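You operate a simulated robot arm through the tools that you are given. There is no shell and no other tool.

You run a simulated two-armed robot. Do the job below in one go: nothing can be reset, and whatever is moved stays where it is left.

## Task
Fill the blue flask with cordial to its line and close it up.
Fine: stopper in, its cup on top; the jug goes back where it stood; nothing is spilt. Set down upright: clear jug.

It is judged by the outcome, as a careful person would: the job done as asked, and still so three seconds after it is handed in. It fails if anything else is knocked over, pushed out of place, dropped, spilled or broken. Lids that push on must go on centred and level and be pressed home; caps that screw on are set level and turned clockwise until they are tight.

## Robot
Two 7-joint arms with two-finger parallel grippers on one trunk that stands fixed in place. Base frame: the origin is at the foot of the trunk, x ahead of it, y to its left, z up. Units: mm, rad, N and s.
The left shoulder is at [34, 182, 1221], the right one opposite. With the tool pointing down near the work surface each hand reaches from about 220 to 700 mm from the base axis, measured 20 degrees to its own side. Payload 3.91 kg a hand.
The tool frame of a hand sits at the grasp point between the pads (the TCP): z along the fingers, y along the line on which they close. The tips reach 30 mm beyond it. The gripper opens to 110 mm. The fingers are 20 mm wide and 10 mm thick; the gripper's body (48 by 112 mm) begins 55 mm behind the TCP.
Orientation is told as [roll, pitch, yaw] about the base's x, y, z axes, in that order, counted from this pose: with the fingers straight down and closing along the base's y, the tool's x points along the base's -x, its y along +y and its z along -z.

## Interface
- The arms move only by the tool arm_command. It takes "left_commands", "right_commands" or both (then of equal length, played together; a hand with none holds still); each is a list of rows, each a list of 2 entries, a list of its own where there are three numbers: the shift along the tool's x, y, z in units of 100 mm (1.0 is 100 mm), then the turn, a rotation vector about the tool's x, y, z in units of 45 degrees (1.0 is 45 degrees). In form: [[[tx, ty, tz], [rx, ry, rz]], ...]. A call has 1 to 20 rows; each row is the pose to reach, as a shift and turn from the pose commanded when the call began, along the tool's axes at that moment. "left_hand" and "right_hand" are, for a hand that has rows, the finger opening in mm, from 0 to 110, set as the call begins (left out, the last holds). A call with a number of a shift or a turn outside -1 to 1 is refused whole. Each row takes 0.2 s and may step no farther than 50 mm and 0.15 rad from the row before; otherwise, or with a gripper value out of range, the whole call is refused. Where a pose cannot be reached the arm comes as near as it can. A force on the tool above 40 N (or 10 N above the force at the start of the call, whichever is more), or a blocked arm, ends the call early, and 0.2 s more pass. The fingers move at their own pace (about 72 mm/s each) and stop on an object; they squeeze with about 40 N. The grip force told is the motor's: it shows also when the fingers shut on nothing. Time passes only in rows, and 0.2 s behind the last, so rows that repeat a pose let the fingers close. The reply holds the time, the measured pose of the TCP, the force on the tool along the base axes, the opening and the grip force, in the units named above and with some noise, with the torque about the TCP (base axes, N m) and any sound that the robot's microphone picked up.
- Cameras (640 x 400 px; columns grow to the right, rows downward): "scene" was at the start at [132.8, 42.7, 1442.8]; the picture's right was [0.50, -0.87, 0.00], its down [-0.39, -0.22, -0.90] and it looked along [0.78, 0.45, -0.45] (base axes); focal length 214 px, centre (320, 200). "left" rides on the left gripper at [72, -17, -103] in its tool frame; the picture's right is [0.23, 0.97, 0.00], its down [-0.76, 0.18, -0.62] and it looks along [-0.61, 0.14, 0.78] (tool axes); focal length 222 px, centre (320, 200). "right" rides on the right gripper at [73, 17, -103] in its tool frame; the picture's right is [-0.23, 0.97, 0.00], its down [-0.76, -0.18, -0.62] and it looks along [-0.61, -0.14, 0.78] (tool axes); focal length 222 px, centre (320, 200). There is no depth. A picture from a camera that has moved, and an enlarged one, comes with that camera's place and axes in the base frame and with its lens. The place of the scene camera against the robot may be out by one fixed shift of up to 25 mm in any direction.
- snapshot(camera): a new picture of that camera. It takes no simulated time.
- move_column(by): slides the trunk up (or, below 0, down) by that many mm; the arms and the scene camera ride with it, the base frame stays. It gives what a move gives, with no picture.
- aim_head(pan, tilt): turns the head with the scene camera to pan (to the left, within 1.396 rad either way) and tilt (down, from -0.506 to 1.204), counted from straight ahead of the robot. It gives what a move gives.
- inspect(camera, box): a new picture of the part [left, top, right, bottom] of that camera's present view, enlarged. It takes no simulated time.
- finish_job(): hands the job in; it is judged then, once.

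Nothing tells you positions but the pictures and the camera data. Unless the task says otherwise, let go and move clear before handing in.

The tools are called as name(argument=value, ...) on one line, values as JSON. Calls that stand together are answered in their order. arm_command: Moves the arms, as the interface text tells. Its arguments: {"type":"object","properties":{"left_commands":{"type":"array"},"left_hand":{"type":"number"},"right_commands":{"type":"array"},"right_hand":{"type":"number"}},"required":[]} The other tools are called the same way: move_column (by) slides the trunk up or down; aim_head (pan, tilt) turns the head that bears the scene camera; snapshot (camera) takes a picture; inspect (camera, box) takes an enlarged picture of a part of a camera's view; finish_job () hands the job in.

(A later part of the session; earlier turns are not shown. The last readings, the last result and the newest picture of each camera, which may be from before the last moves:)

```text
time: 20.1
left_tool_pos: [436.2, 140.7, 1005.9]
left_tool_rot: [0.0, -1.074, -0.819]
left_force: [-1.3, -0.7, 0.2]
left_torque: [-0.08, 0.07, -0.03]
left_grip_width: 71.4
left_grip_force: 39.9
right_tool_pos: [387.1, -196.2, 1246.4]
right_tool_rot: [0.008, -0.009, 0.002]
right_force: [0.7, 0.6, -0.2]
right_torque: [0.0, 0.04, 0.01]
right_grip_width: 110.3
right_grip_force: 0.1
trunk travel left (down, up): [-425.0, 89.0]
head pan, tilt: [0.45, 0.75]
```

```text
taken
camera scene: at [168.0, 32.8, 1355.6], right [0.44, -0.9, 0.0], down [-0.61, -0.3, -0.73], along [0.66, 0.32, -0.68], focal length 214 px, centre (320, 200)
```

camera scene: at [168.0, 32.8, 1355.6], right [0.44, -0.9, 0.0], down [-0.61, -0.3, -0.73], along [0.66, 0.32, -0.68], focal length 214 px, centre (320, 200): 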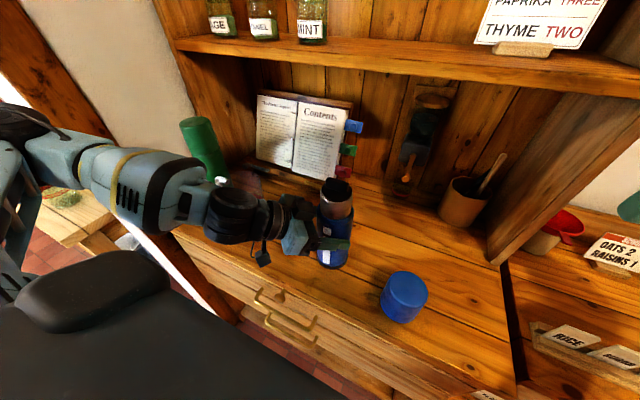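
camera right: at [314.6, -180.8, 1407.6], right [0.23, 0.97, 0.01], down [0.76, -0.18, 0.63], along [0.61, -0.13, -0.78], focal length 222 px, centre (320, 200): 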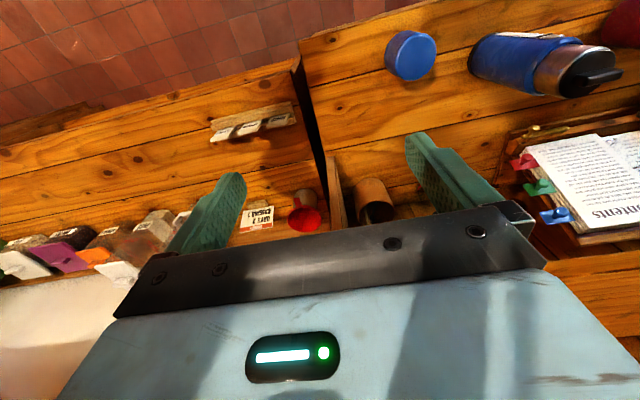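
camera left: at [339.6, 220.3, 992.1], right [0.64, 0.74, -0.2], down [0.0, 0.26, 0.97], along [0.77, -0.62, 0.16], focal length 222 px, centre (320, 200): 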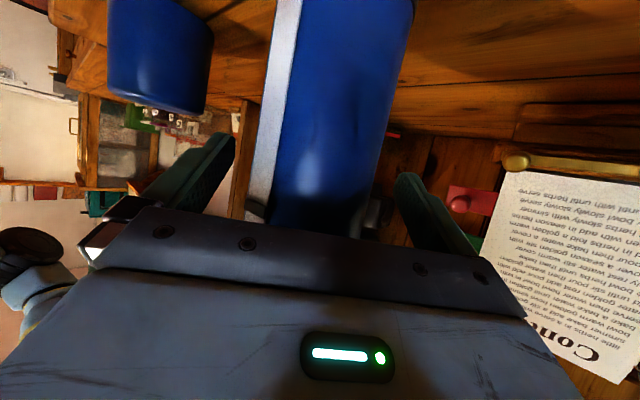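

The left hand holds the flask (71 mm wide, 40 N). Now I bring the right hand across, high above the counter, towards the stopper, in steps.

arm_command(right_commands=[[[-0.1, 0.33, 0], [0, 0, 0]], [[-0.2, 0.66, 0], [0, 0, 0]], [[-0.3, 1.0, 0], [0, 0, 0]], [[-0.3, 1.0, 0], [0, 0, 0]]])

arm_command(right_commands=[[[-0.07, 0.33, 0], [0, 0, 0]], [[-0.14, 0.66, 0], [0, 0, 0]], [[-0.2, 1.0, 0], [0, 0, 0]], [[-0.2, 1.0, 0], [0, 0, 0]]])

snapshot(camera="right")

snapshot(camera="scene")

```text
time: 21.1
left_tool_pos: [436.5, 140.6, 1006.2]
left_tool_rot: [0.002, -1.073, -0.82]
left_force: [0.2, -0.6, 0.5]
left_torque: [-0.17, 0.04, 0.04]
left_grip_width: 71.1
left_grip_force: 39.5
right_tool_pos: [417.9, -96.6, 1248.4]
right_tool_rot: [0.011, -0.008, 0.0]
right_force: [0.5, -0.5, -0.3]
right_torque: [-0.02, -0.01, -0.02]
right_grip_width: 109.9
right_grip_force: 0.0
trunk travel left (down, up): [-425.0, 89.0]
head pan, tilt: [0.45, 0.75]
```

```text
time: 22.1
left_tool_pos: [437.5, 141.0, 1006.7]
left_tool_rot: [-0.001, -1.075, -0.821]
left_force: [0.0, 0.4, 2.0]
left_torque: [-0.15, -0.05, 0.05]
left_grip_width: 71.1
left_grip_force: 40.3
right_tool_pos: [436.3, 5.3, 1248.8]
right_tool_rot: [0.011, -0.01, 0.002]
right_force: [-1.0, -0.6, -0.5]
right_torque: [0.0, -0.01, 0.01]
right_grip_width: 109.9
right_grip_force: 0.1
trunk travel left (down, up): [-425.0, 89.0]
head pan, tilt: [0.45, 0.75]
```

```text
taken
camera right: at [362.6, 20.9, 1351.4], right [0.23, 0.97, 0.01], down [0.76, -0.18, 0.63], along [0.61, -0.13, -0.78], focal length 222 px, centre (320, 200)
```

right: 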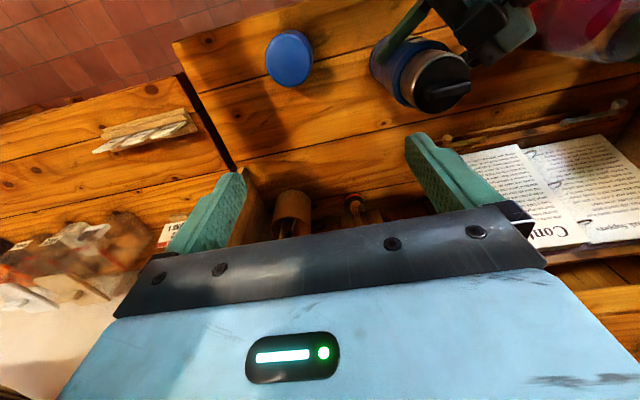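

```text
taken
camera scene: at [167.9, 32.6, 1355.7], right [0.43, -0.9, 0.0], down [-0.61, -0.3, -0.73], along [0.66, 0.32, -0.68], focal length 214 px, centre (320, 200)
```

scene: 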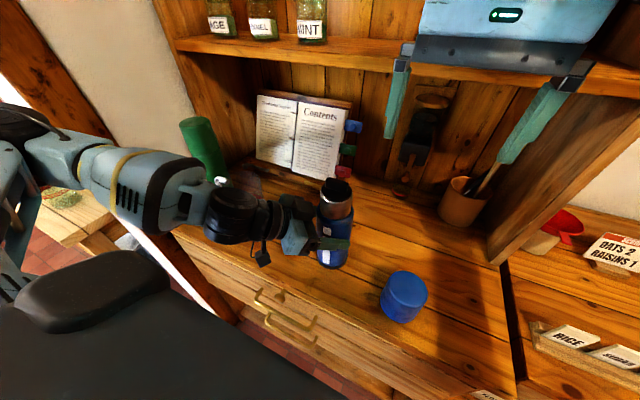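

inspect(camera="right", box=[360, 20, 490, 120])

```text
4.00 times, centred on (425, 70) of right
camera zoom: at [362.6, 20.9, 1351.4], right [0.23, 0.97, 0.01], down [0.76, -0.18, 0.63], along [0.61, -0.13, -0.78], focal length 888 px, centre (-100, 720)
```

zoom: 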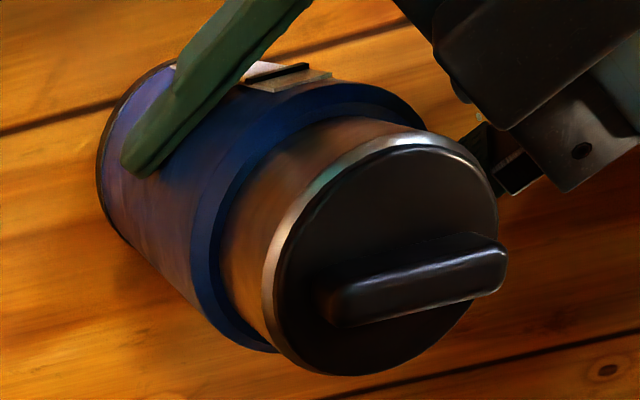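

The stopper's bar runs along y, about 41 mm long, centred near (443, 133) with its disc at z≈1098. I'll bring the right hand over it, still above.

arm_command(right_commands=[[[-0.03, 0.35, 0.05], [0, 0, 0]], [[-0.05, 0.7, 0.1], [0, 0, 0]], [[-0.07, 1.0, 0.15], [0, 0, 0]], [[-0.07, 1.0, 0.15], [0, 0, 0]]])

arm_command(right_commands=[[[0, 0.14, 0.1], [-0.014, 0.014, 0]], [[0, 0.28, 0.25], [-0.014, 0.014, 0]], [[0, 0.28, 0.4], [-0.014, 0.014, 0]], [[0, 0.28, 0.4], [-0.014, 0.014, 0]]], right_hand=80)

snapshot(camera="right")

snapshot(camera="scene")

snapshot(camera="left")

```text
time: 23.1
left_tool_pos: [436.6, 140.9, 1006.7]
left_tool_rot: [0.0, -1.072, -0.821]
left_force: [0.2, -0.2, 1.9]
left_torque: [-0.1, -0.04, 0.04]
left_grip_width: 71.0
left_grip_force: 39.5
right_tool_pos: [444.3, 104.2, 1233.8]
right_tool_rot: [0.01, -0.008, 0.002]
right_force: [0.2, -0.4, -0.7]
right_torque: [-0.04, -0.02, 0.0]
right_grip_width: 110.0
right_grip_force: 0.1
trunk travel left (down, up): [-425.0, 89.0]
head pan, tilt: [0.45, 0.75]
```

```text
time: 24.1
left_tool_pos: [436.0, 139.6, 1006.2]
left_tool_rot: [0.001, -1.073, -0.821]
left_force: [-0.3, -0.5, 0.9]
left_torque: [-0.07, -0.07, -0.01]
left_grip_width: 71.2
left_grip_force: 40.3
right_tool_pos: [450.4, 126.2, 1194.8]
right_tool_rot: [0.024, 0.003, -0.017]
right_force: [-0.3, 0.5, -0.2]
right_torque: [0.02, 0.02, 0.0]
right_grip_width: 79.8
right_grip_force: 0.2
trunk travel left (down, up): [-425.0, 89.0]
head pan, tilt: [0.45, 0.75]
```

```text
taken
camera right: at [377.9, 141.7, 1298.1], right [0.24, 0.97, 0.02], down [0.76, -0.2, 0.62], along [0.6, -0.13, -0.79], focal length 222 px, centre (320, 200)
```

right: 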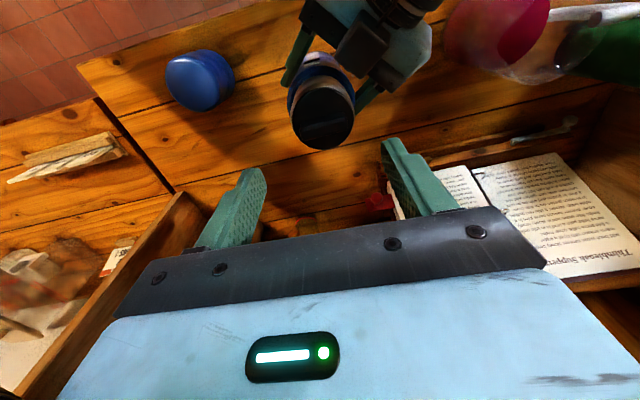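

```text
taken
camera scene: at [168.1, 32.8, 1355.6], right [0.43, -0.9, 0.0], down [-0.61, -0.3, -0.73], along [0.66, 0.32, -0.68], focal length 214 px, centre (320, 200)
```

scene: 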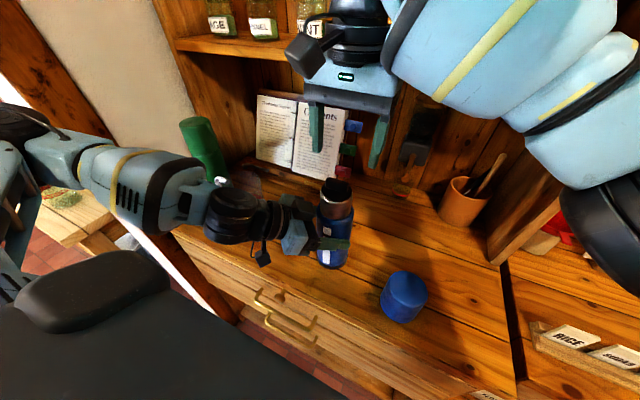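

```text
taken
camera left: at [339.5, 220.4, 992.1], right [0.64, 0.74, -0.2], down [0.0, 0.26, 0.97], along [0.77, -0.62, 0.16], focal length 222 px, centre (320, 200)
```

left: 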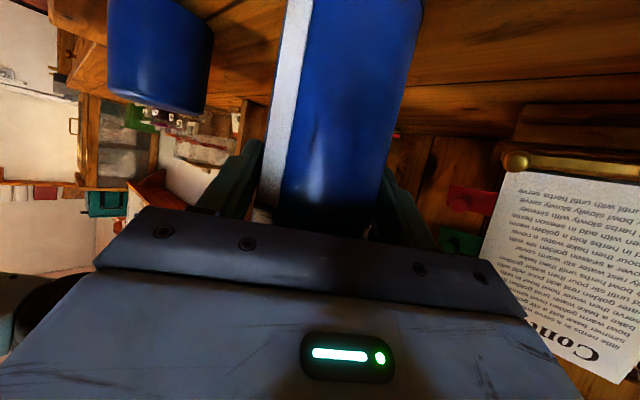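

The right hand is a few millimetres off its commanded place; I'll let it settle with a hold and the small tilt corrected.

arm_command(right_commands=[[[0, 0, 0], [0.028, 0, 0]], [[0, 0, 0], [0.028, 0, 0]], [[0, 0, 0], [0.028, 0, 0]]])

aim_head(pan=-0.3, tilt=0.4)

snapshot(camera="scene")

```text
time: 24.9
left_tool_pos: [436.8, 140.9, 1006.6]
left_tool_rot: [0.001, -1.074, -0.82]
left_force: [0.7, 0.1, 1.9]
left_torque: [-0.06, -0.04, -0.09]
left_grip_width: 71.1
left_grip_force: 39.8
right_tool_pos: [452.5, 123.2, 1191.3]
right_tool_rot: [0.002, 0.012, -0.024]
right_force: [-0.5, 0.0, -0.2]
right_torque: [0.02, -0.01, 0.04]
right_grip_width: 79.9
right_grip_force: 0.0
trunk travel left (down, up): [-425.0, 89.0]
head pan, tilt: [0.45, 0.75]
```

```text
time: 26.0
left_tool_pos: [436.3, 140.0, 1007.1]
left_tool_rot: [-0.001, -1.073, -0.821]
left_force: [0.0, -0.5, 0.7]
left_torque: [-0.04, 0.08, -0.04]
left_grip_width: 71.3
left_grip_force: 39.4
right_tool_pos: [453.3, 124.3, 1193.0]
right_tool_rot: [0.006, 0.012, -0.024]
right_force: [-0.3, 1.0, 1.2]
right_torque: [0.01, -0.01, 0.0]
right_grip_width: 79.9
right_grip_force: 0.1
trunk travel left (down, up): [-425.0, 89.0]
head pan, tilt: [-0.3, 0.4]
```

```text
taken
camera scene: at [181.9, -30.6, 1386.7], right [-0.3, -0.96, 0.0], down [-0.37, 0.12, -0.92], along [0.88, -0.27, -0.39], focal length 214 px, centre (320, 200)
```

scene: 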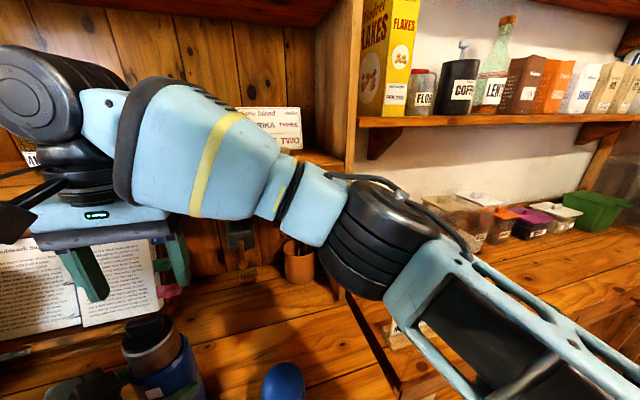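

The right hand sits about 9 mm from where I asked with no force on it. I'll command a small correction and see whether it answers.

arm_command(right_commands=[[[0.05, 0.05, 0], [0, 0, 0]], [[0.09, 0.09, 0], [0, 0, 0]], [[0.09, 0.09, 0], [0, 0, 0]], [[0.09, 0.09, 0], [0, 0, 0]]])

aim_head(pan=0.1, tilt=0.1)

snapshot(camera="scene")

```text
time: 27.2
left_tool_pos: [435.9, 139.5, 1007.2]
left_tool_rot: [0.002, -1.073, -0.819]
left_force: [0.7, 1.4, 1.0]
left_torque: [0.11, 0.13, -0.03]
left_grip_width: 71.0
left_grip_force: 39.7
right_tool_pos: [453.9, 122.2, 1194.2]
right_tool_rot: [0.011, 0.016, -0.05]
right_force: [-0.6, 0.4, -0.7]
right_torque: [0.04, 0.02, 0.02]
right_grip_width: 79.8
right_grip_force: 0.1
trunk travel left (down, up): [-425.0, 89.0]
head pan, tilt: [-0.3, 0.4]
stopped in row 4 (right hand): the arm was blocked; the commanded pose is now the measured one
```

```text
time: 28.1
left_tool_pos: [436.9, 140.6, 1005.7]
left_tool_rot: [0.001, -1.074, -0.82]
left_force: [-0.6, 1.2, -0.7]
left_torque: [-0.01, -0.01, -0.03]
left_grip_width: 71.0
left_grip_force: 40.0
right_tool_pos: [455.3, 121.9, 1194.0]
right_tool_rot: [0.011, 0.015, -0.048]
right_force: [0.8, -0.2, -0.4]
right_torque: [0.02, 0.01, 0.05]
right_grip_width: 80.3
right_grip_force: 0.0
trunk travel left (down, up): [-425.0, 89.0]
head pan, tilt: [0.099, 0.099]
```

```text
taken
camera scene: at [185.0, 5.9, 1414.6], right [0.1, -1.0, 0.0], down [-0.1, -0.01, -0.99], along [0.99, 0.1, -0.1], focal length 214 px, centre (320, 200)
```

scene: 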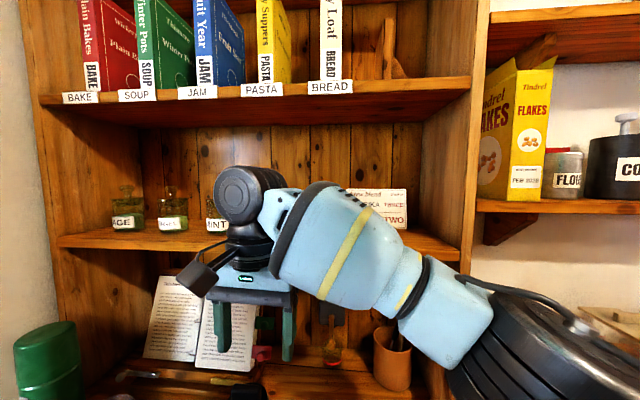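

The arm reports it is blocked, with nothing touching the hand itself. I'll look to the right and down at the elbow and upper arm.

aim_head(pan=-0.9, tilt=0.7)

snapshot(camera="scene")

snapshot(camera="right")

```text
time: 29.4
left_tool_pos: [436.8, 139.6, 1007.6]
left_tool_rot: [-0.001, -1.073, -0.82]
left_force: [-0.9, -0.3, 0.3]
left_torque: [-0.02, 0.02, -0.03]
left_grip_width: 70.9
left_grip_force: 39.9
right_tool_pos: [454.5, 122.1, 1194.3]
right_tool_rot: [0.01, 0.014, -0.05]
right_force: [0.0, -0.4, -0.1]
right_torque: [0.01, 0.01, -0.01]
right_grip_width: 80.0
right_grip_force: 0.1
trunk travel left (down, up): [-425.0, 89.0]
head pan, tilt: [-0.901, 0.7]
```

```text
taken
camera scene: at [146.2, -69.7, 1359.9], right [-0.78, -0.62, 0.0], down [-0.4, 0.5, -0.77], along [0.48, -0.6, -0.64], focal length 214 px, centre (320, 200)
```

scene: 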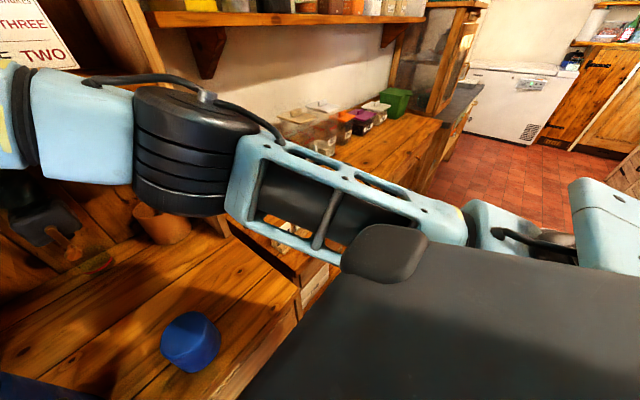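

```text
taken
camera right: at [383.8, 140.9, 1298.8], right [0.27, 0.96, 0.01], down [0.76, -0.22, 0.61], along [0.59, -0.16, -0.79], focal length 222 px, centre (320, 200)
```

right: 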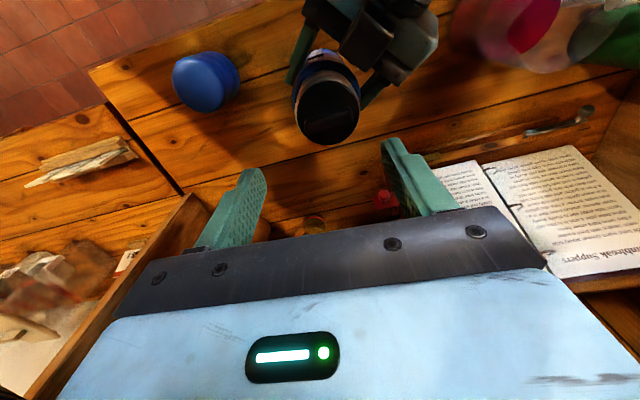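

The right upper arm is resting against the robot's own chest, so the flask is too far left for that hand. I'll back the right hand off and then carry the held flask about 60 mm to the right, where both hands reach it easily.

arm_command(right_commands=[[[0, -0.3, -0.2], [-0.013, -0.018, -0.032]], [[0, -0.6, -0.4], [-0.013, -0.018, -0.064]], [[0.1, -0.9, -0.5], [-0.013, -0.018, -0.064]], [[0.1, -0.9, -0.5], [-0.013, -0.018, -0.064]]])

aim_head(pan=0.3, tilt=0.75)

snapshot(camera="scene")

```text
time: 30.4
left_tool_pos: [436.5, 140.6, 1005.9]
left_tool_rot: [-0.002, -1.072, -0.82]
left_force: [-0.6, -1.0, 1.1]
left_torque: [0.1, 0.04, -0.03]
left_grip_width: 71.1
left_grip_force: 39.2
right_tool_pos: [438.2, 33.7, 1245.6]
right_tool_rot: [0.02, 0.001, 0.005]
right_force: [0.4, 0.6, 1.1]
right_torque: [-0.03, 0.03, 0.01]
right_grip_width: 80.1
right_grip_force: 0.0
trunk travel left (down, up): [-425.0, 89.0]
head pan, tilt: [-0.901, 0.7]
```

```text
time: 31.8
left_tool_pos: [436.2, 139.9, 1006.2]
left_tool_rot: [-0.002, -1.076, -0.82]
left_force: [-1.3, -0.5, 1.1]
left_torque: [-0.04, 0.01, -0.05]
left_grip_width: 71.1
left_grip_force: 39.7
right_tool_pos: [439.6, 33.0, 1245.2]
right_tool_rot: [0.022, -0.001, 0.006]
right_force: [0.8, -0.5, 0.3]
right_torque: [0.04, 0.02, -0.01]
right_grip_width: 79.9
right_grip_force: 0.1
trunk travel left (down, up): [-425.0, 89.0]
head pan, tilt: [0.3, 0.75]
```

```text
taken
camera scene: at [172.6, 21.2, 1355.6], right [0.29, -0.96, 0.0], down [-0.65, -0.2, -0.73], along [0.7, 0.22, -0.68], focal length 214 px, centre (320, 200)
```

scene: 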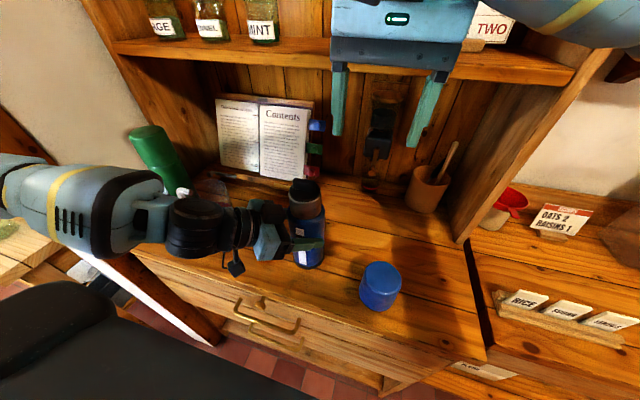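

arm_command(left_commands=[[[-0.053, 0, -0.029], [0, 0, 0]], [[-0.053, 0, -0.029], [0, 0, 0]], [[-0.107, -0.106, 0.071], [0, 0, 0]], [[-0.161, -0.211, 0.17], [0, 0, 0]], [[-0.215, -0.317, 0.27], [0, 0, 0]], [[-0.269, -0.423, 0.369], [0, 0, 0]], [[-0.269, -0.423, 0.369], [0, 0, 0]], [[-0.22, -0.423, 0.396], [0, 0, 0]], [[-0.22, -0.423, 0.396], [0, 0, 0]]])

snapshot(camera="scene")

snapshot(camera="right")

```text
time: 33.8
left_tool_pos: [437.3, 79.1, 1008.1]
left_tool_rot: [-0.001, -1.073, -0.82]
left_force: [-0.1, -0.5, -4.5]
left_torque: [0.06, 0.01, 0.0]
left_grip_width: 71.0
left_grip_force: 40.0
right_tool_pos: [439.4, 33.7, 1244.9]
right_tool_rot: [0.02, 0.001, 0.005]
right_force: [0.7, -1.0, 0.4]
right_torque: [-0.01, 0.02, -0.01]
right_grip_width: 80.0
right_grip_force: 0.0
trunk travel left (down, up): [-425.0, 89.0]
head pan, tilt: [0.3, 0.75]
```

```text
taken
camera scene: at [172.8, 21.3, 1355.6], right [0.3, -0.96, 0.0], down [-0.65, -0.2, -0.73], along [0.7, 0.22, -0.68], focal length 214 px, centre (320, 200)
```

scene: 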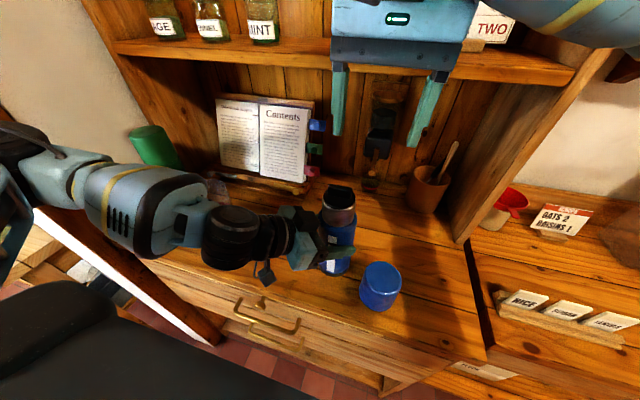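

```text
taken
camera right: at [366.5, 47.1, 1348.4], right [0.22, 0.97, 0.02], down [0.76, -0.19, 0.62], along [0.61, -0.12, -0.78], focal length 222 px, centre (320, 200)
```

right: 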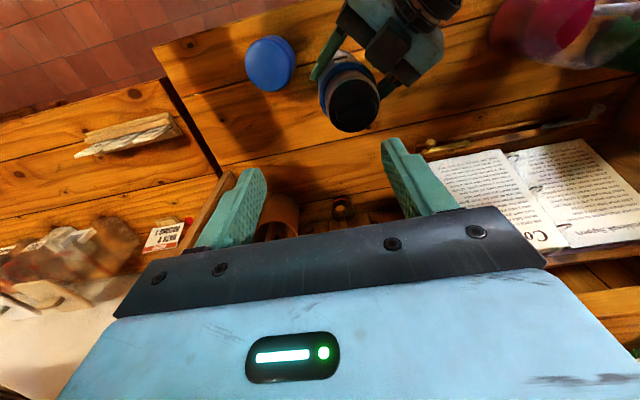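

The flask moved across; the left hand still carries its weight (about 4.5 N), so it hangs a millimetre or two up. I'll lower it until the counter takes it.

arm_command(left_commands=[[[0.009, 0, 0.005], [0, 0, 0]], [[0.018, 0, 0.0095], [0, 0, 0]], [[0.018, 0, 0.0095], [0, 0, 0]]], right_commands=[[[0, 0.1, 0], [0.028, 0, 0]], [[-0.04, 0.25, 0], [0.028, 0, 0]], [[-0.04, 0.35, 0], [0.028, 0, 0]]])

inspect(camera="right", box=[250, 30, 420, 140])

```text
time: 34.6
left_tool_pos: [436.6, 78.4, 1008.3]
left_tool_rot: [0.005, -1.077, -0.824]
left_force: [0.4, 2.2, 7.9]
left_torque: [0.27, 0.39, -0.11]
left_grip_width: 70.8
left_grip_force: 39.8
right_tool_pos: [444.5, 67.9, 1246.0]
right_tool_rot: [-0.002, -0.002, 0.004]
right_force: [0.0, -0.2, -0.3]
right_torque: [-0.04, 0.0, -0.01]
right_grip_width: 80.2
right_grip_force: 0.2
trunk travel left (down, up): [-425.0, 89.0]
head pan, tilt: [0.3, 0.75]
```

```text
3.64 times, centred on (335, 85) of right
camera zoom: at [370.9, 84.6, 1348.7], right [0.22, 0.97, 0.0], down [0.76, -0.17, 0.62], along [0.61, -0.14, -0.78], focal length 808 px, centre (266, 618)
```

zoom: 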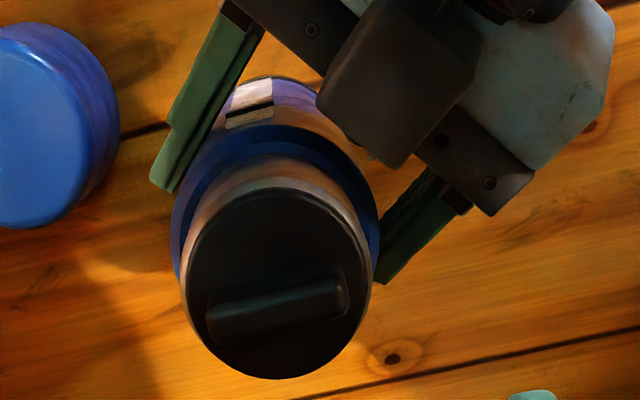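

The flask now stands firmly at about (443, 71). I'll lower the right hand over the stopper bar with a narrowed opening, stopping above it first.

arm_command(right_commands=[[[0.012, 0.028, 0.3], [0, 0, 0]], [[0.012, 0.028, 0.6], [0, 0, 0]], [[0.012, 0.028, 0.85], [0, 0, 0]], [[0.012, 0.028, 0.85], [0, 0, 0]]], right_hand=58)

snapshot(camera="right")

inspect(camera="scene", box=[240, 80, 440, 300])

```text
time: 35.6
left_tool_pos: [436.3, 79.0, 1006.0]
left_tool_rot: [0.003, -1.078, -0.823]
left_force: [2.4, 1.4, 16.9]
left_torque: [-0.17, 0.23, -0.02]
left_grip_width: 70.9
left_grip_force: 40.2
right_tool_pos: [442.8, 71.1, 1159.7]
right_tool_rot: [-0.001, -0.002, 0.004]
right_force: [-1.0, -0.5, 0.5]
right_torque: [-0.03, -0.01, -0.02]
right_grip_width: 57.8
right_grip_force: 0.1
trunk travel left (down, up): [-425.0, 89.0]
head pan, tilt: [0.3, 0.75]
```

```text
taken
camera right: at [368.3, 86.9, 1262.7], right [0.22, 0.97, 0.0], down [0.76, -0.17, 0.62], along [0.61, -0.14, -0.78], focal length 222 px, centre (320, 200)
```

right: 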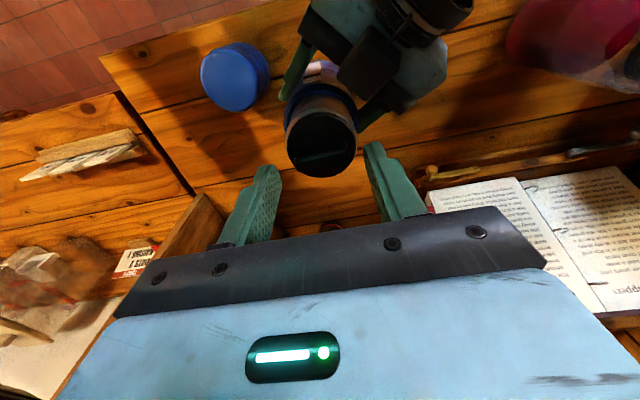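

```text
1.82 times, centred on (340, 190) of scene
camera zoom: at [172.0, 21.3, 1355.8], right [0.3, -0.96, 0.0], down [-0.65, -0.2, -0.73], along [0.7, 0.22, -0.68], focal length 390 px, centre (284, 218)
```

zoom: 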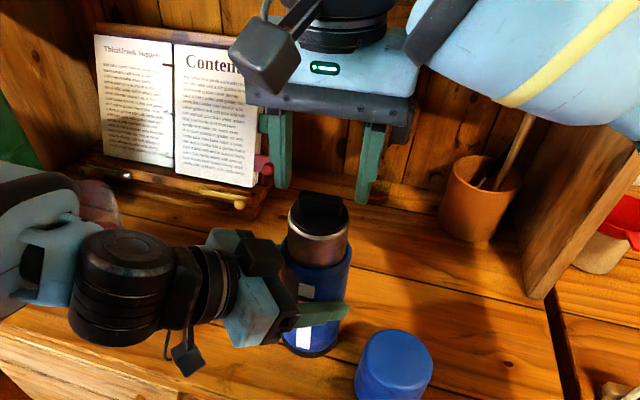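

arm_command(left_commands=[[[-0.009, 0, -0.005], [0, 0, 0]], [[-0.009, 0, -0.005], [0, 0, 0]], [[-0.009, 0, -0.005], [0, 0, 0]], [[-0.009, 0, -0.005], [0, 0, 0]]], right_commands=[[[0, 0, 0.1], [0, 0, 0]], [[0, 0, 0.2], [0, 0, 0]], [[0, 0, 0.285], [0, 0, 0]], [[0, 0, 0.285], [0, 0, 0]]])

snapshot(camera="right")

inspect(camera="scene", box=[300, 130, 400, 240])

```text
time: 36.6
left_tool_pos: [437.4, 78.8, 1007.2]
left_tool_rot: [0.001, -1.076, -0.822]
left_force: [6.5, 1.2, 13.3]
left_torque: [-0.19, -0.24, 0.09]
left_grip_width: 71.1
left_grip_force: 40.2
right_tool_pos: [441.3, 72.5, 1130.8]
right_tool_rot: [-0.002, 0.0, 0.005]
right_force: [1.0, 1.0, -0.2]
right_torque: [0.01, -0.01, 0.03]
right_grip_width: 57.8
right_grip_force: 0.0
trunk travel left (down, up): [-425.0, 89.0]
head pan, tilt: [0.3, 0.75]
```

```text
taken
camera right: at [368.4, 87.6, 1233.9], right [0.22, 0.97, 0.0], down [0.76, -0.17, 0.62], along [0.61, -0.14, -0.78], focal length 222 px, centre (320, 200)
```

right: 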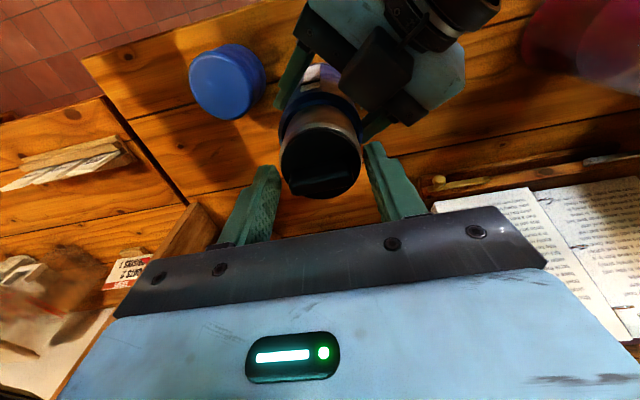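

```text
3.64 times, centred on (350, 185) of scene
camera zoom: at [172.5, 21.4, 1355.7], right [0.3, -0.96, 0.0], down [-0.65, -0.2, -0.73], along [0.7, 0.22, -0.68], focal length 780 px, centre (211, 254)
```

zoom: 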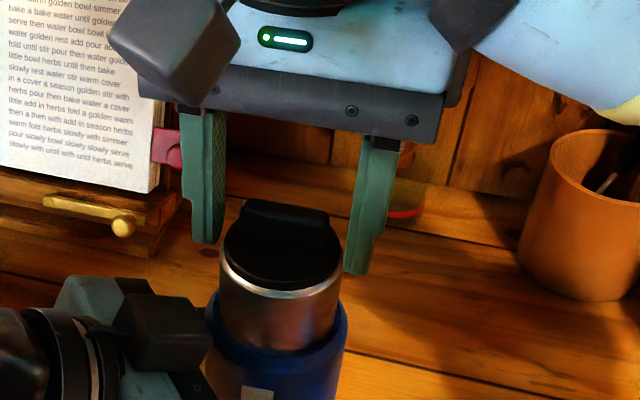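

The right fingertips are either side of the bar just above the stopper's disc. I'll close them on the bar.

arm_command(right_commands=[[[0, 0, 0], [0, 0, 0]], [[0, 0, 0], [0, 0, 0]], [[0, 0, 0], [0, 0, 0]], [[0, 0, 0], [0, 0, 0]]], right_hand=34)

inspect(camera="scene", box=[300, 130, 400, 240])

```text
time: 37.6
left_tool_pos: [437.5, 79.3, 1006.7]
left_tool_rot: [0.002, -1.074, -0.821]
left_force: [5.6, 1.8, 15.4]
left_torque: [-0.01, -0.22, 0.04]
left_grip_width: 70.9
left_grip_force: 39.7
right_tool_pos: [441.8, 71.7, 1131.8]
right_tool_rot: [-0.002, 0.0, 0.007]
right_force: [0.0, -0.2, -0.1]
right_torque: [0.01, 0.0, 0.02]
right_grip_width: 51.6
right_grip_force: 39.8
trunk travel left (down, up): [-425.0, 89.0]
head pan, tilt: [0.3, 0.75]
```

```text
3.64 times, centred on (350, 185) of scene
camera zoom: at [172.5, 21.6, 1355.7], right [0.3, -0.96, 0.0], down [-0.65, -0.2, -0.73], along [0.7, 0.22, -0.68], focal length 780 px, centre (211, 254)
```

zoom: 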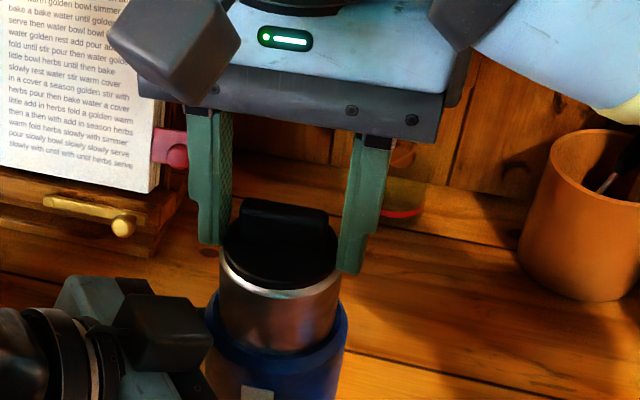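

The fingers have stopped at 52 mm, on the edge of the stopper's head and centred. I'll try a gentle straight pull first to learn whether it is a push fit.

arm_command(right_commands=[[[0, 0, -0.02], [0, 0, 0]], [[0, 0, -0.04], [0, 0, 0]], [[0, 0, -0.06], [0, 0, 0]]])

inspect(camera="scene", box=[300, 130, 400, 240])

```text
time: 38.4
left_tool_pos: [437.4, 78.2, 1006.2]
left_tool_rot: [0.002, -1.074, -0.824]
left_force: [6.2, 3.0, 14.3]
left_torque: [0.15, -0.34, -0.05]
left_grip_width: 70.9
left_grip_force: 40.2
right_tool_pos: [441.1, 71.6, 1137.4]
right_tool_rot: [-0.001, -0.001, 0.005]
right_force: [0.6, -0.5, -1.4]
right_torque: [0.01, 0.02, -0.01]
right_grip_width: 51.7
right_grip_force: 39.8
trunk travel left (down, up): [-425.0, 89.0]
head pan, tilt: [0.3, 0.75]
```

```text
3.64 times, centred on (350, 185) of scene
camera zoom: at [172.5, 21.6, 1355.7], right [0.3, -0.96, 0.0], down [-0.65, -0.2, -0.73], along [0.7, 0.22, -0.68], focal length 780 px, centre (211, 254)
```

zoom: 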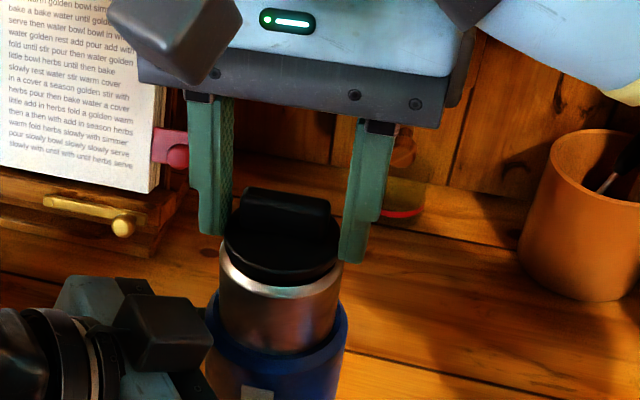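

The stopper is rising freely with almost no force — it is a push fit. I'll keep lifting it straight up until it is clear.

arm_command(right_commands=[[[0, 0, -0.15], [0, 0, 0]], [[0, 0, -0.3], [0, 0, 0]], [[0, 0, -0.5], [0, 0, 0]], [[0, 0, -0.75], [0, 0, 0]], [[0, 0, -1.0], [0, 0, 0]], [[0, 0, -1.0], [0, 0, 0]]])

snapshot(camera="scene")

inspect(camera="scene", box=[280, 90, 420, 290])

snapshot(camera="left")

```text
time: 39.8
left_tool_pos: [436.3, 78.8, 1007.4]
left_tool_rot: [-0.001, -1.072, -0.819]
left_force: [3.7, 2.3, 12.5]
left_torque: [0.2, -0.32, 0.02]
left_grip_width: 70.9
left_grip_force: 40.1
right_tool_pos: [442.9, 69.6, 1237.5]
right_tool_rot: [-0.002, 0.0, 0.005]
right_force: [-0.2, -0.1, -0.1]
right_torque: [0.0, -0.02, -0.02]
right_grip_width: 51.5
right_grip_force: 39.5
trunk travel left (down, up): [-425.0, 89.0]
head pan, tilt: [0.3, 0.75]
```

```text
taken
camera scene: at [172.3, 21.6, 1355.7], right [0.3, -0.96, 0.0], down [-0.65, -0.2, -0.73], along [0.7, 0.22, -0.68], focal length 214 px, centre (320, 200)
```

scene: 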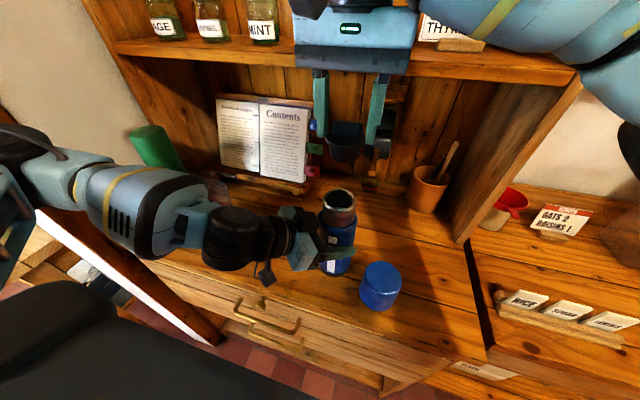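

```text
2.00 times, centred on (350, 190) of scene
camera zoom: at [172.3, 21.6, 1355.7], right [0.3, -0.96, 0.0], down [-0.65, -0.2, -0.73], along [0.7, 0.22, -0.68], focal length 429 px, centre (260, 220)
```

zoom: 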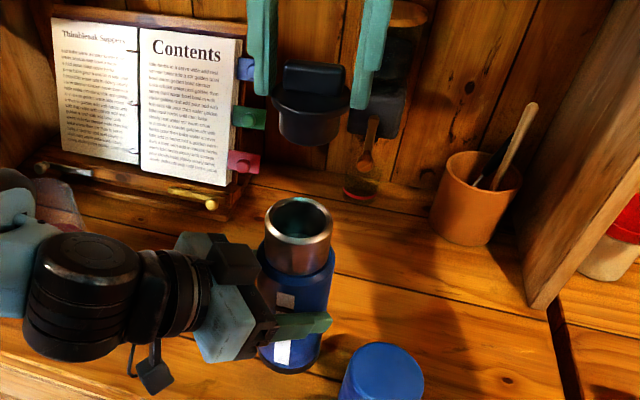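

```text
taken
camera left: at [339.2, 158.7, 991.8], right [0.64, 0.74, -0.2], down [0.0, 0.26, 0.97], along [0.77, -0.62, 0.16], focal length 222 px, centre (320, 200)
```

left: 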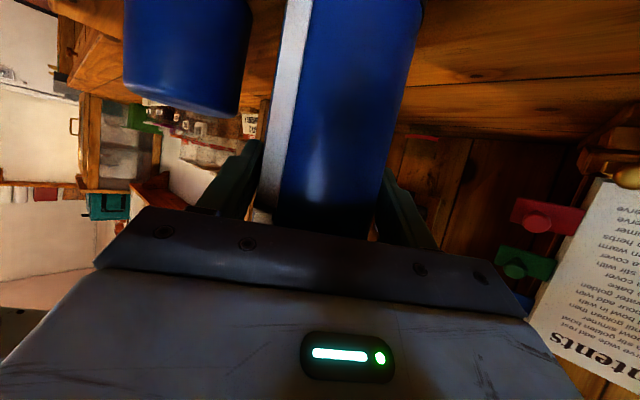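

The stopper is out and held by the right hand (seated height was TCP z≈1132). I'll take it clear to the right, then release the flask with the left hand and back straight off.

arm_command(right_commands=[[[0, -0.35, 0], [0, 0, 0]], [[0, -0.7, 0], [0, 0, 0]], [[0, -1.0, 0], [0, 0, 0]], [[0, -1.0, 0], [0, 0, 0]]])

arm_command(right_commands=[[[0, -0.35, 0], [0, 0, 0]], [[0, -0.7, 0], [0, 0, 0]], [[0, -1.0, 0], [0, 0, 0]], [[0, -1.0, 0], [0, 0, 0]]], left_commands=[[[-0.009, 0, -0.005], [0, 0, 0]], [[-0.009, 0, -0.005], [0, 0, 0]], [[-0.009, 0, -0.005], [0, 0, 0]], [[-0.009, 0, -0.005], [0, 0, 0]]], left_hand=110)

snapshot(camera="scene")

```text
time: 40.8
left_tool_pos: [435.3, 79.4, 1006.1]
left_tool_rot: [0.001, -1.073, -0.822]
left_force: [1.5, 2.5, 11.6]
left_torque: [0.17, -0.13, -0.13]
left_grip_width: 71.2
left_grip_force: 39.9
right_tool_pos: [441.6, -29.1, 1236.2]
right_tool_rot: [0.0, -0.001, 0.004]
right_force: [-0.2, 0.2, 0.1]
right_torque: [0.01, -0.01, -0.01]
right_grip_width: 51.8
right_grip_force: 40.3
trunk travel left (down, up): [-425.0, 89.0]
head pan, tilt: [0.3, 0.75]
```

```text
time: 41.8
left_tool_pos: [436.3, 79.8, 1007.7]
left_tool_rot: [-0.001, -1.074, -0.819]
left_force: [-0.1, -0.5, 0.7]
left_torque: [0.01, -0.02, -0.03]
left_grip_width: 110.1
left_grip_force: 0.0
right_tool_pos: [441.3, -127.5, 1237.2]
right_tool_rot: [-0.004, 0.0, 0.004]
right_force: [-0.6, 0.0, -1.0]
right_torque: [-0.03, 0.0, 0.0]
right_grip_width: 52.0
right_grip_force: 40.2
trunk travel left (down, up): [-425.0, 89.0]
head pan, tilt: [0.3, 0.75]
```

```text
taken
camera scene: at [172.8, 22.0, 1355.6], right [0.3, -0.96, 0.0], down [-0.65, -0.2, -0.73], along [0.7, 0.22, -0.68], focal length 214 px, centre (320, 200)
```

scene: 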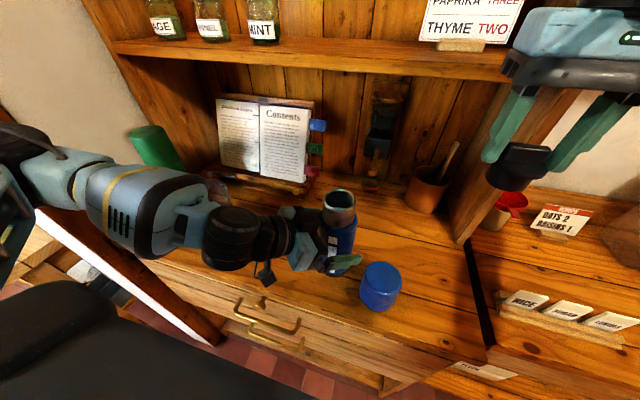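

arm_command(left_commands=[[[0, 0, -0.15], [0, 0, 0]], [[0, 0, -0.35], [0, 0, 0]], [[0, 0, -0.6], [0, 0, 0]], [[-0.1, 0, -0.75], [0, 0, 0]], [[-0.1, 0, -0.75], [0, 0, 0]]])

snapshot(camera="scene")

snapshot(camera="left")

```text
time: 43.0
left_tool_pos: [426.4, 123.1, 1050.9]
left_tool_rot: [-0.002, -1.073, -0.821]
left_force: [0.3, 0.0, -0.9]
left_torque: [-0.01, 0.0, 0.01]
left_grip_width: 109.9
left_grip_force: 0.0
left hand out of reach, approached as far as the arm can: row 2, 3, 4, 5
right_tool_pos: [441.9, -128.6, 1237.8]
right_tool_rot: [-0.002, 0.0, 0.005]
right_force: [0.0, -0.7, 1.4]
right_torque: [0.02, 0.04, -0.04]
right_grip_width: 51.6
right_grip_force: 39.8
trunk travel left (down, up): [-425.0, 89.0]
head pan, tilt: [0.3, 0.75]
```

```text
taken
camera scene: at [173.0, 21.5, 1355.5], right [0.3, -0.96, 0.0], down [-0.65, -0.2, -0.73], along [0.7, 0.22, -0.68], focal length 214 px, centre (320, 200)
```

scene: 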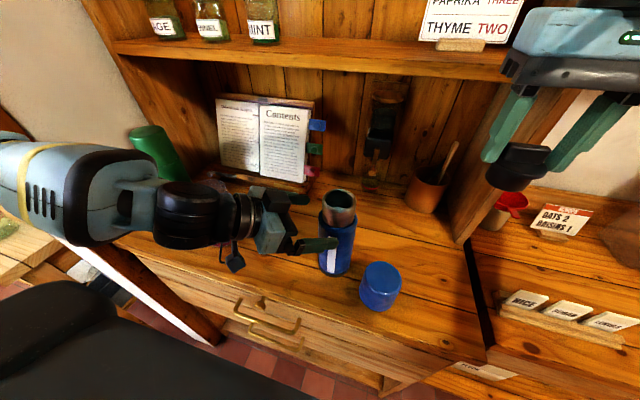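

```text
taken
camera left: at [329.5, 202.7, 1035.6], right [0.64, 0.74, -0.2], down [0.01, 0.26, 0.97], along [0.77, -0.62, 0.16], focal length 222 px, centre (320, 200)
```

left: 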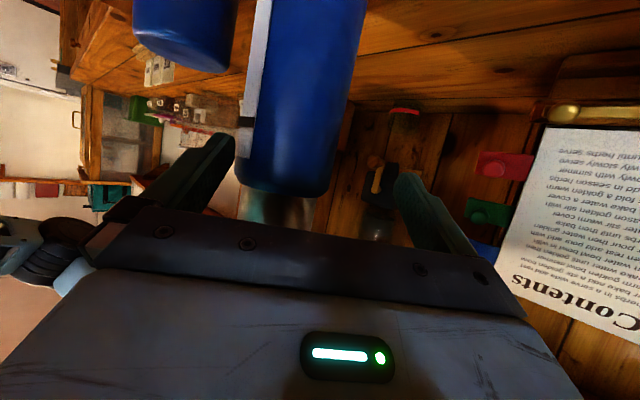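

The left hand is free of the flask. I'll raise it and start turning it to face the jug, staying above the rim heights.

arm_command(left_commands=[[[-0.05, 0.07, -0.22], [0, 0, 0]], [[-0.1, 0.13, -0.43], [-0.159, 0, -0.086]], [[-0.15, 0.2, -0.65], [-0.318, 0, -0.173]], [[-0.2, 0.267, -0.868], [-0.477, 0, -0.259]], [[-0.2, 0.267, -0.868], [-0.635, 0, -0.345]], [[-0.2, 0.267, -0.868], [-0.635, 0, -0.345]]])

snapshot(camera="scene")

snapshot(camera="left")

```text
time: 44.4
left_tool_pos: [466.6, 182.5, 1128.5]
left_tool_rot: [-0.004, -1.074, -0.248]
left_force: [-0.4, 0.6, -0.3]
left_torque: [0.0, -0.02, -0.04]
left_grip_width: 110.0
left_grip_force: 0.0
left hand out of reach, approached as far as the arm can: row 1, 2, 3, 4, 5, 6
right_tool_pos: [441.4, -127.7, 1237.7]
right_tool_rot: [-0.003, 0.001, 0.003]
right_force: [-0.1, -0.4, 0.1]
right_torque: [0.0, 0.01, 0.01]
right_grip_width: 52.0
right_grip_force: 39.9
trunk travel left (down, up): [-425.0, 89.0]
head pan, tilt: [0.3, 0.75]
```

```text
taken
camera scene: at [172.1, 22.5, 1355.7], right [0.3, -0.96, 0.0], down [-0.65, -0.2, -0.73], along [0.7, 0.22, -0.68], focal length 214 px, centre (320, 200)
```

scene: 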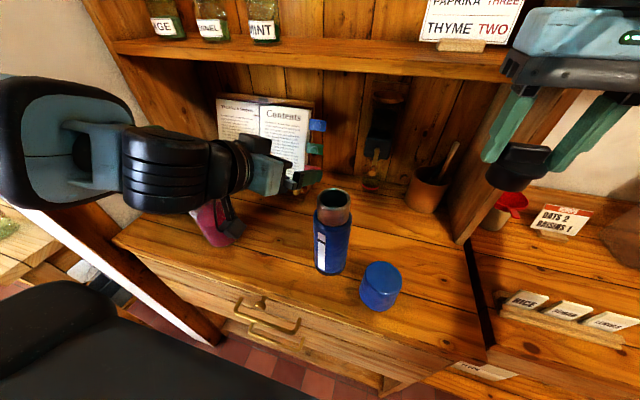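

```text
taken
camera left: at [342.4, 197.1, 1114.4], right [0.14, 0.97, -0.2], down [-0.13, 0.22, 0.97], along [0.98, -0.11, 0.16], focal length 222 px, centre (320, 200)
```

left: 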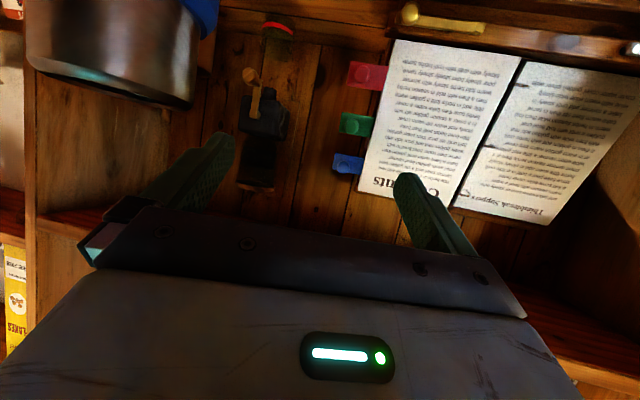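

The left hand faces forward above the counter; the wrist simply cannot come closer to the shoulder. I'll move it towards the jug, square it up, and tip the fingers down so its camera can look at the jug and handle.

arm_command(left_commands=[[[-0.02, 0.22, -0.07], [-0.14, 0, -0.075]], [[-0.04, 0.44, -0.15], [-0.2775, 0, -0.151]], [[-0.06, 0.65, -0.22], [-0.2775, 0, -0.151]], [[-0.07, 0.87, -0.29], [-0.2775, 0, -0.151]], [[-0.07, 0.87, -0.29], [-0.2775, 0, -0.151]]])

arm_command(left_commands=[[[0.05, 0.05, -0.05], [0, 0.175, 0]], [[0.1, 0.1, -0.1], [0, 0.35, 0]], [[0.15, 0.15, -0.15], [0, 0.525, 0]], [[0.2, 0.2, -0.2], [0, 0.7, 0]], [[0.2, 0.2, -0.2], [0, 0.7, 0]]])

snapshot(camera="left")

snapshot(camera="scene")

```text
time: 45.6
left_tool_pos: [469.8, 272.8, 1146.1]
left_tool_rot: [-0.002, -1.074, -0.004]
left_force: [-0.3, -0.6, -0.6]
left_torque: [0.01, -0.02, 0.03]
left_grip_width: 110.1
left_grip_force: 0.1
left hand out of reach, approached as far as the arm can: row 1, 2, 3
right_tool_pos: [441.6, -126.4, 1237.3]
right_tool_rot: [-0.002, -0.001, 0.006]
right_force: [-1.0, -0.7, -1.2]
right_torque: [-0.01, 0.04, -0.03]
right_grip_width: 51.9
right_grip_force: 40.0
trunk travel left (down, up): [-425.0, 89.0]
head pan, tilt: [0.3, 0.75]
```

```text
time: 46.8
left_tool_pos: [440.1, 294.7, 1138.7]
left_tool_rot: [0.001, -0.523, -0.006]
left_force: [0.3, 0.0, 0.1]
left_torque: [0.0, 0.02, -0.01]
left_grip_width: 110.2
left_grip_force: 0.1
right_tool_pos: [441.8, -127.3, 1238.3]
right_tool_rot: [-0.003, -0.002, 0.006]
right_force: [-1.0, 0.1, -0.5]
right_torque: [0.04, -0.01, 0.0]
right_grip_width: 51.8
right_grip_force: 40.4
trunk travel left (down, up): [-425.0, 89.0]
head pan, tilt: [0.3, 0.75]
```

```text
taken
camera left: at [326.5, 276.9, 1191.7], right [-0.19, 0.97, -0.11], down [0.35, 0.18, 0.92], along [0.92, 0.14, -0.37], focal length 222 px, centre (320, 200)
```

left: 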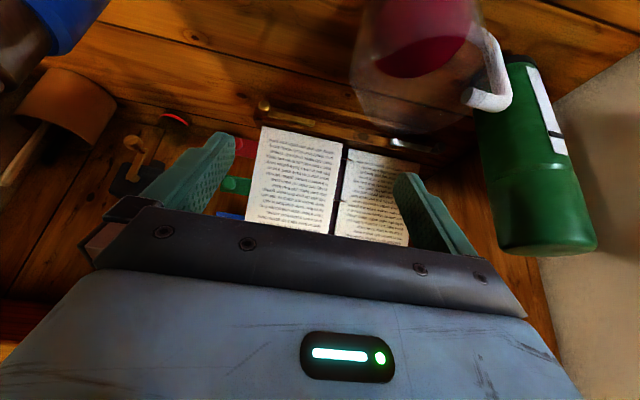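

```text
taken
camera scene: at [172.6, 21.4, 1355.6], right [0.3, -0.96, 0.0], down [-0.65, -0.2, -0.73], along [0.7, 0.22, -0.68], focal length 214 px, centre (320, 200)
```

scene: 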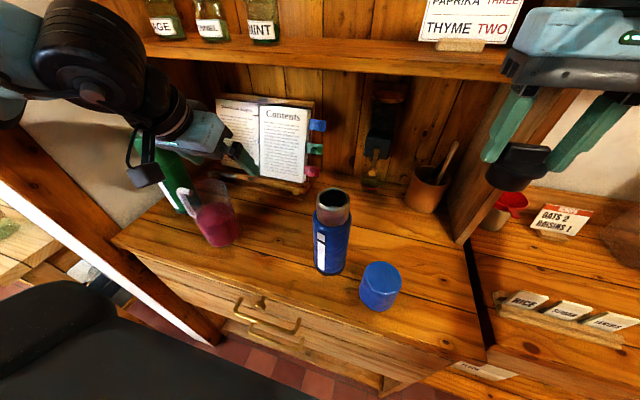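

inspect(camera="left", box=[340, 0, 540, 140])

inspect(camera="scene", box=[140, 150, 260, 270])

```text
2.86 times, centred on (440, 70) of left
camera zoom: at [326.5, 276.9, 1191.7], right [-0.19, 0.97, -0.11], down [0.35, 0.18, 0.92], along [0.92, 0.14, -0.37], focal length 635 px, centre (-23, 571)
```

zoom: 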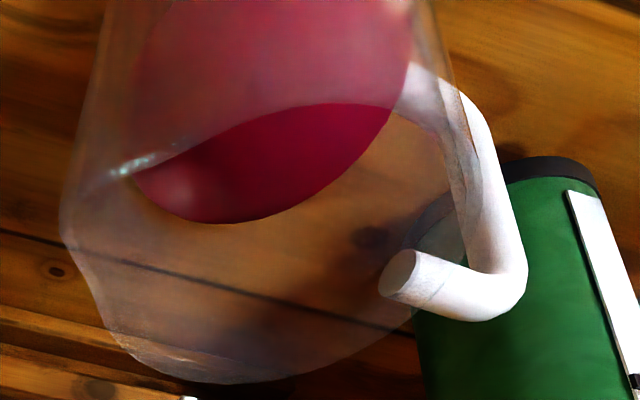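

```text
3.33 times, centred on (200, 210) of scene
camera zoom: at [172.6, 21.4, 1355.6], right [0.3, -0.96, 0.0], down [-0.65, -0.2, -0.73], along [0.7, 0.22, -0.68], focal length 715 px, centre (720, 167)
```

zoom: 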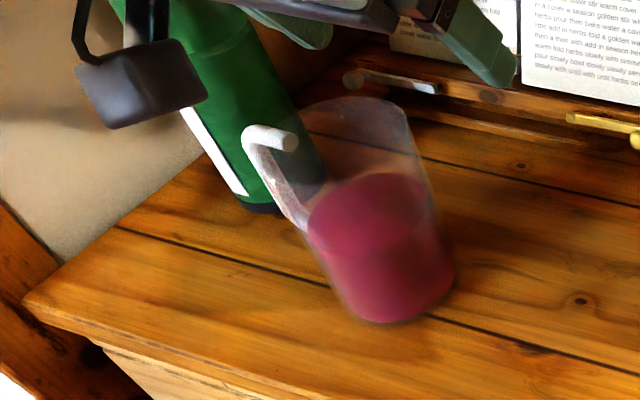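

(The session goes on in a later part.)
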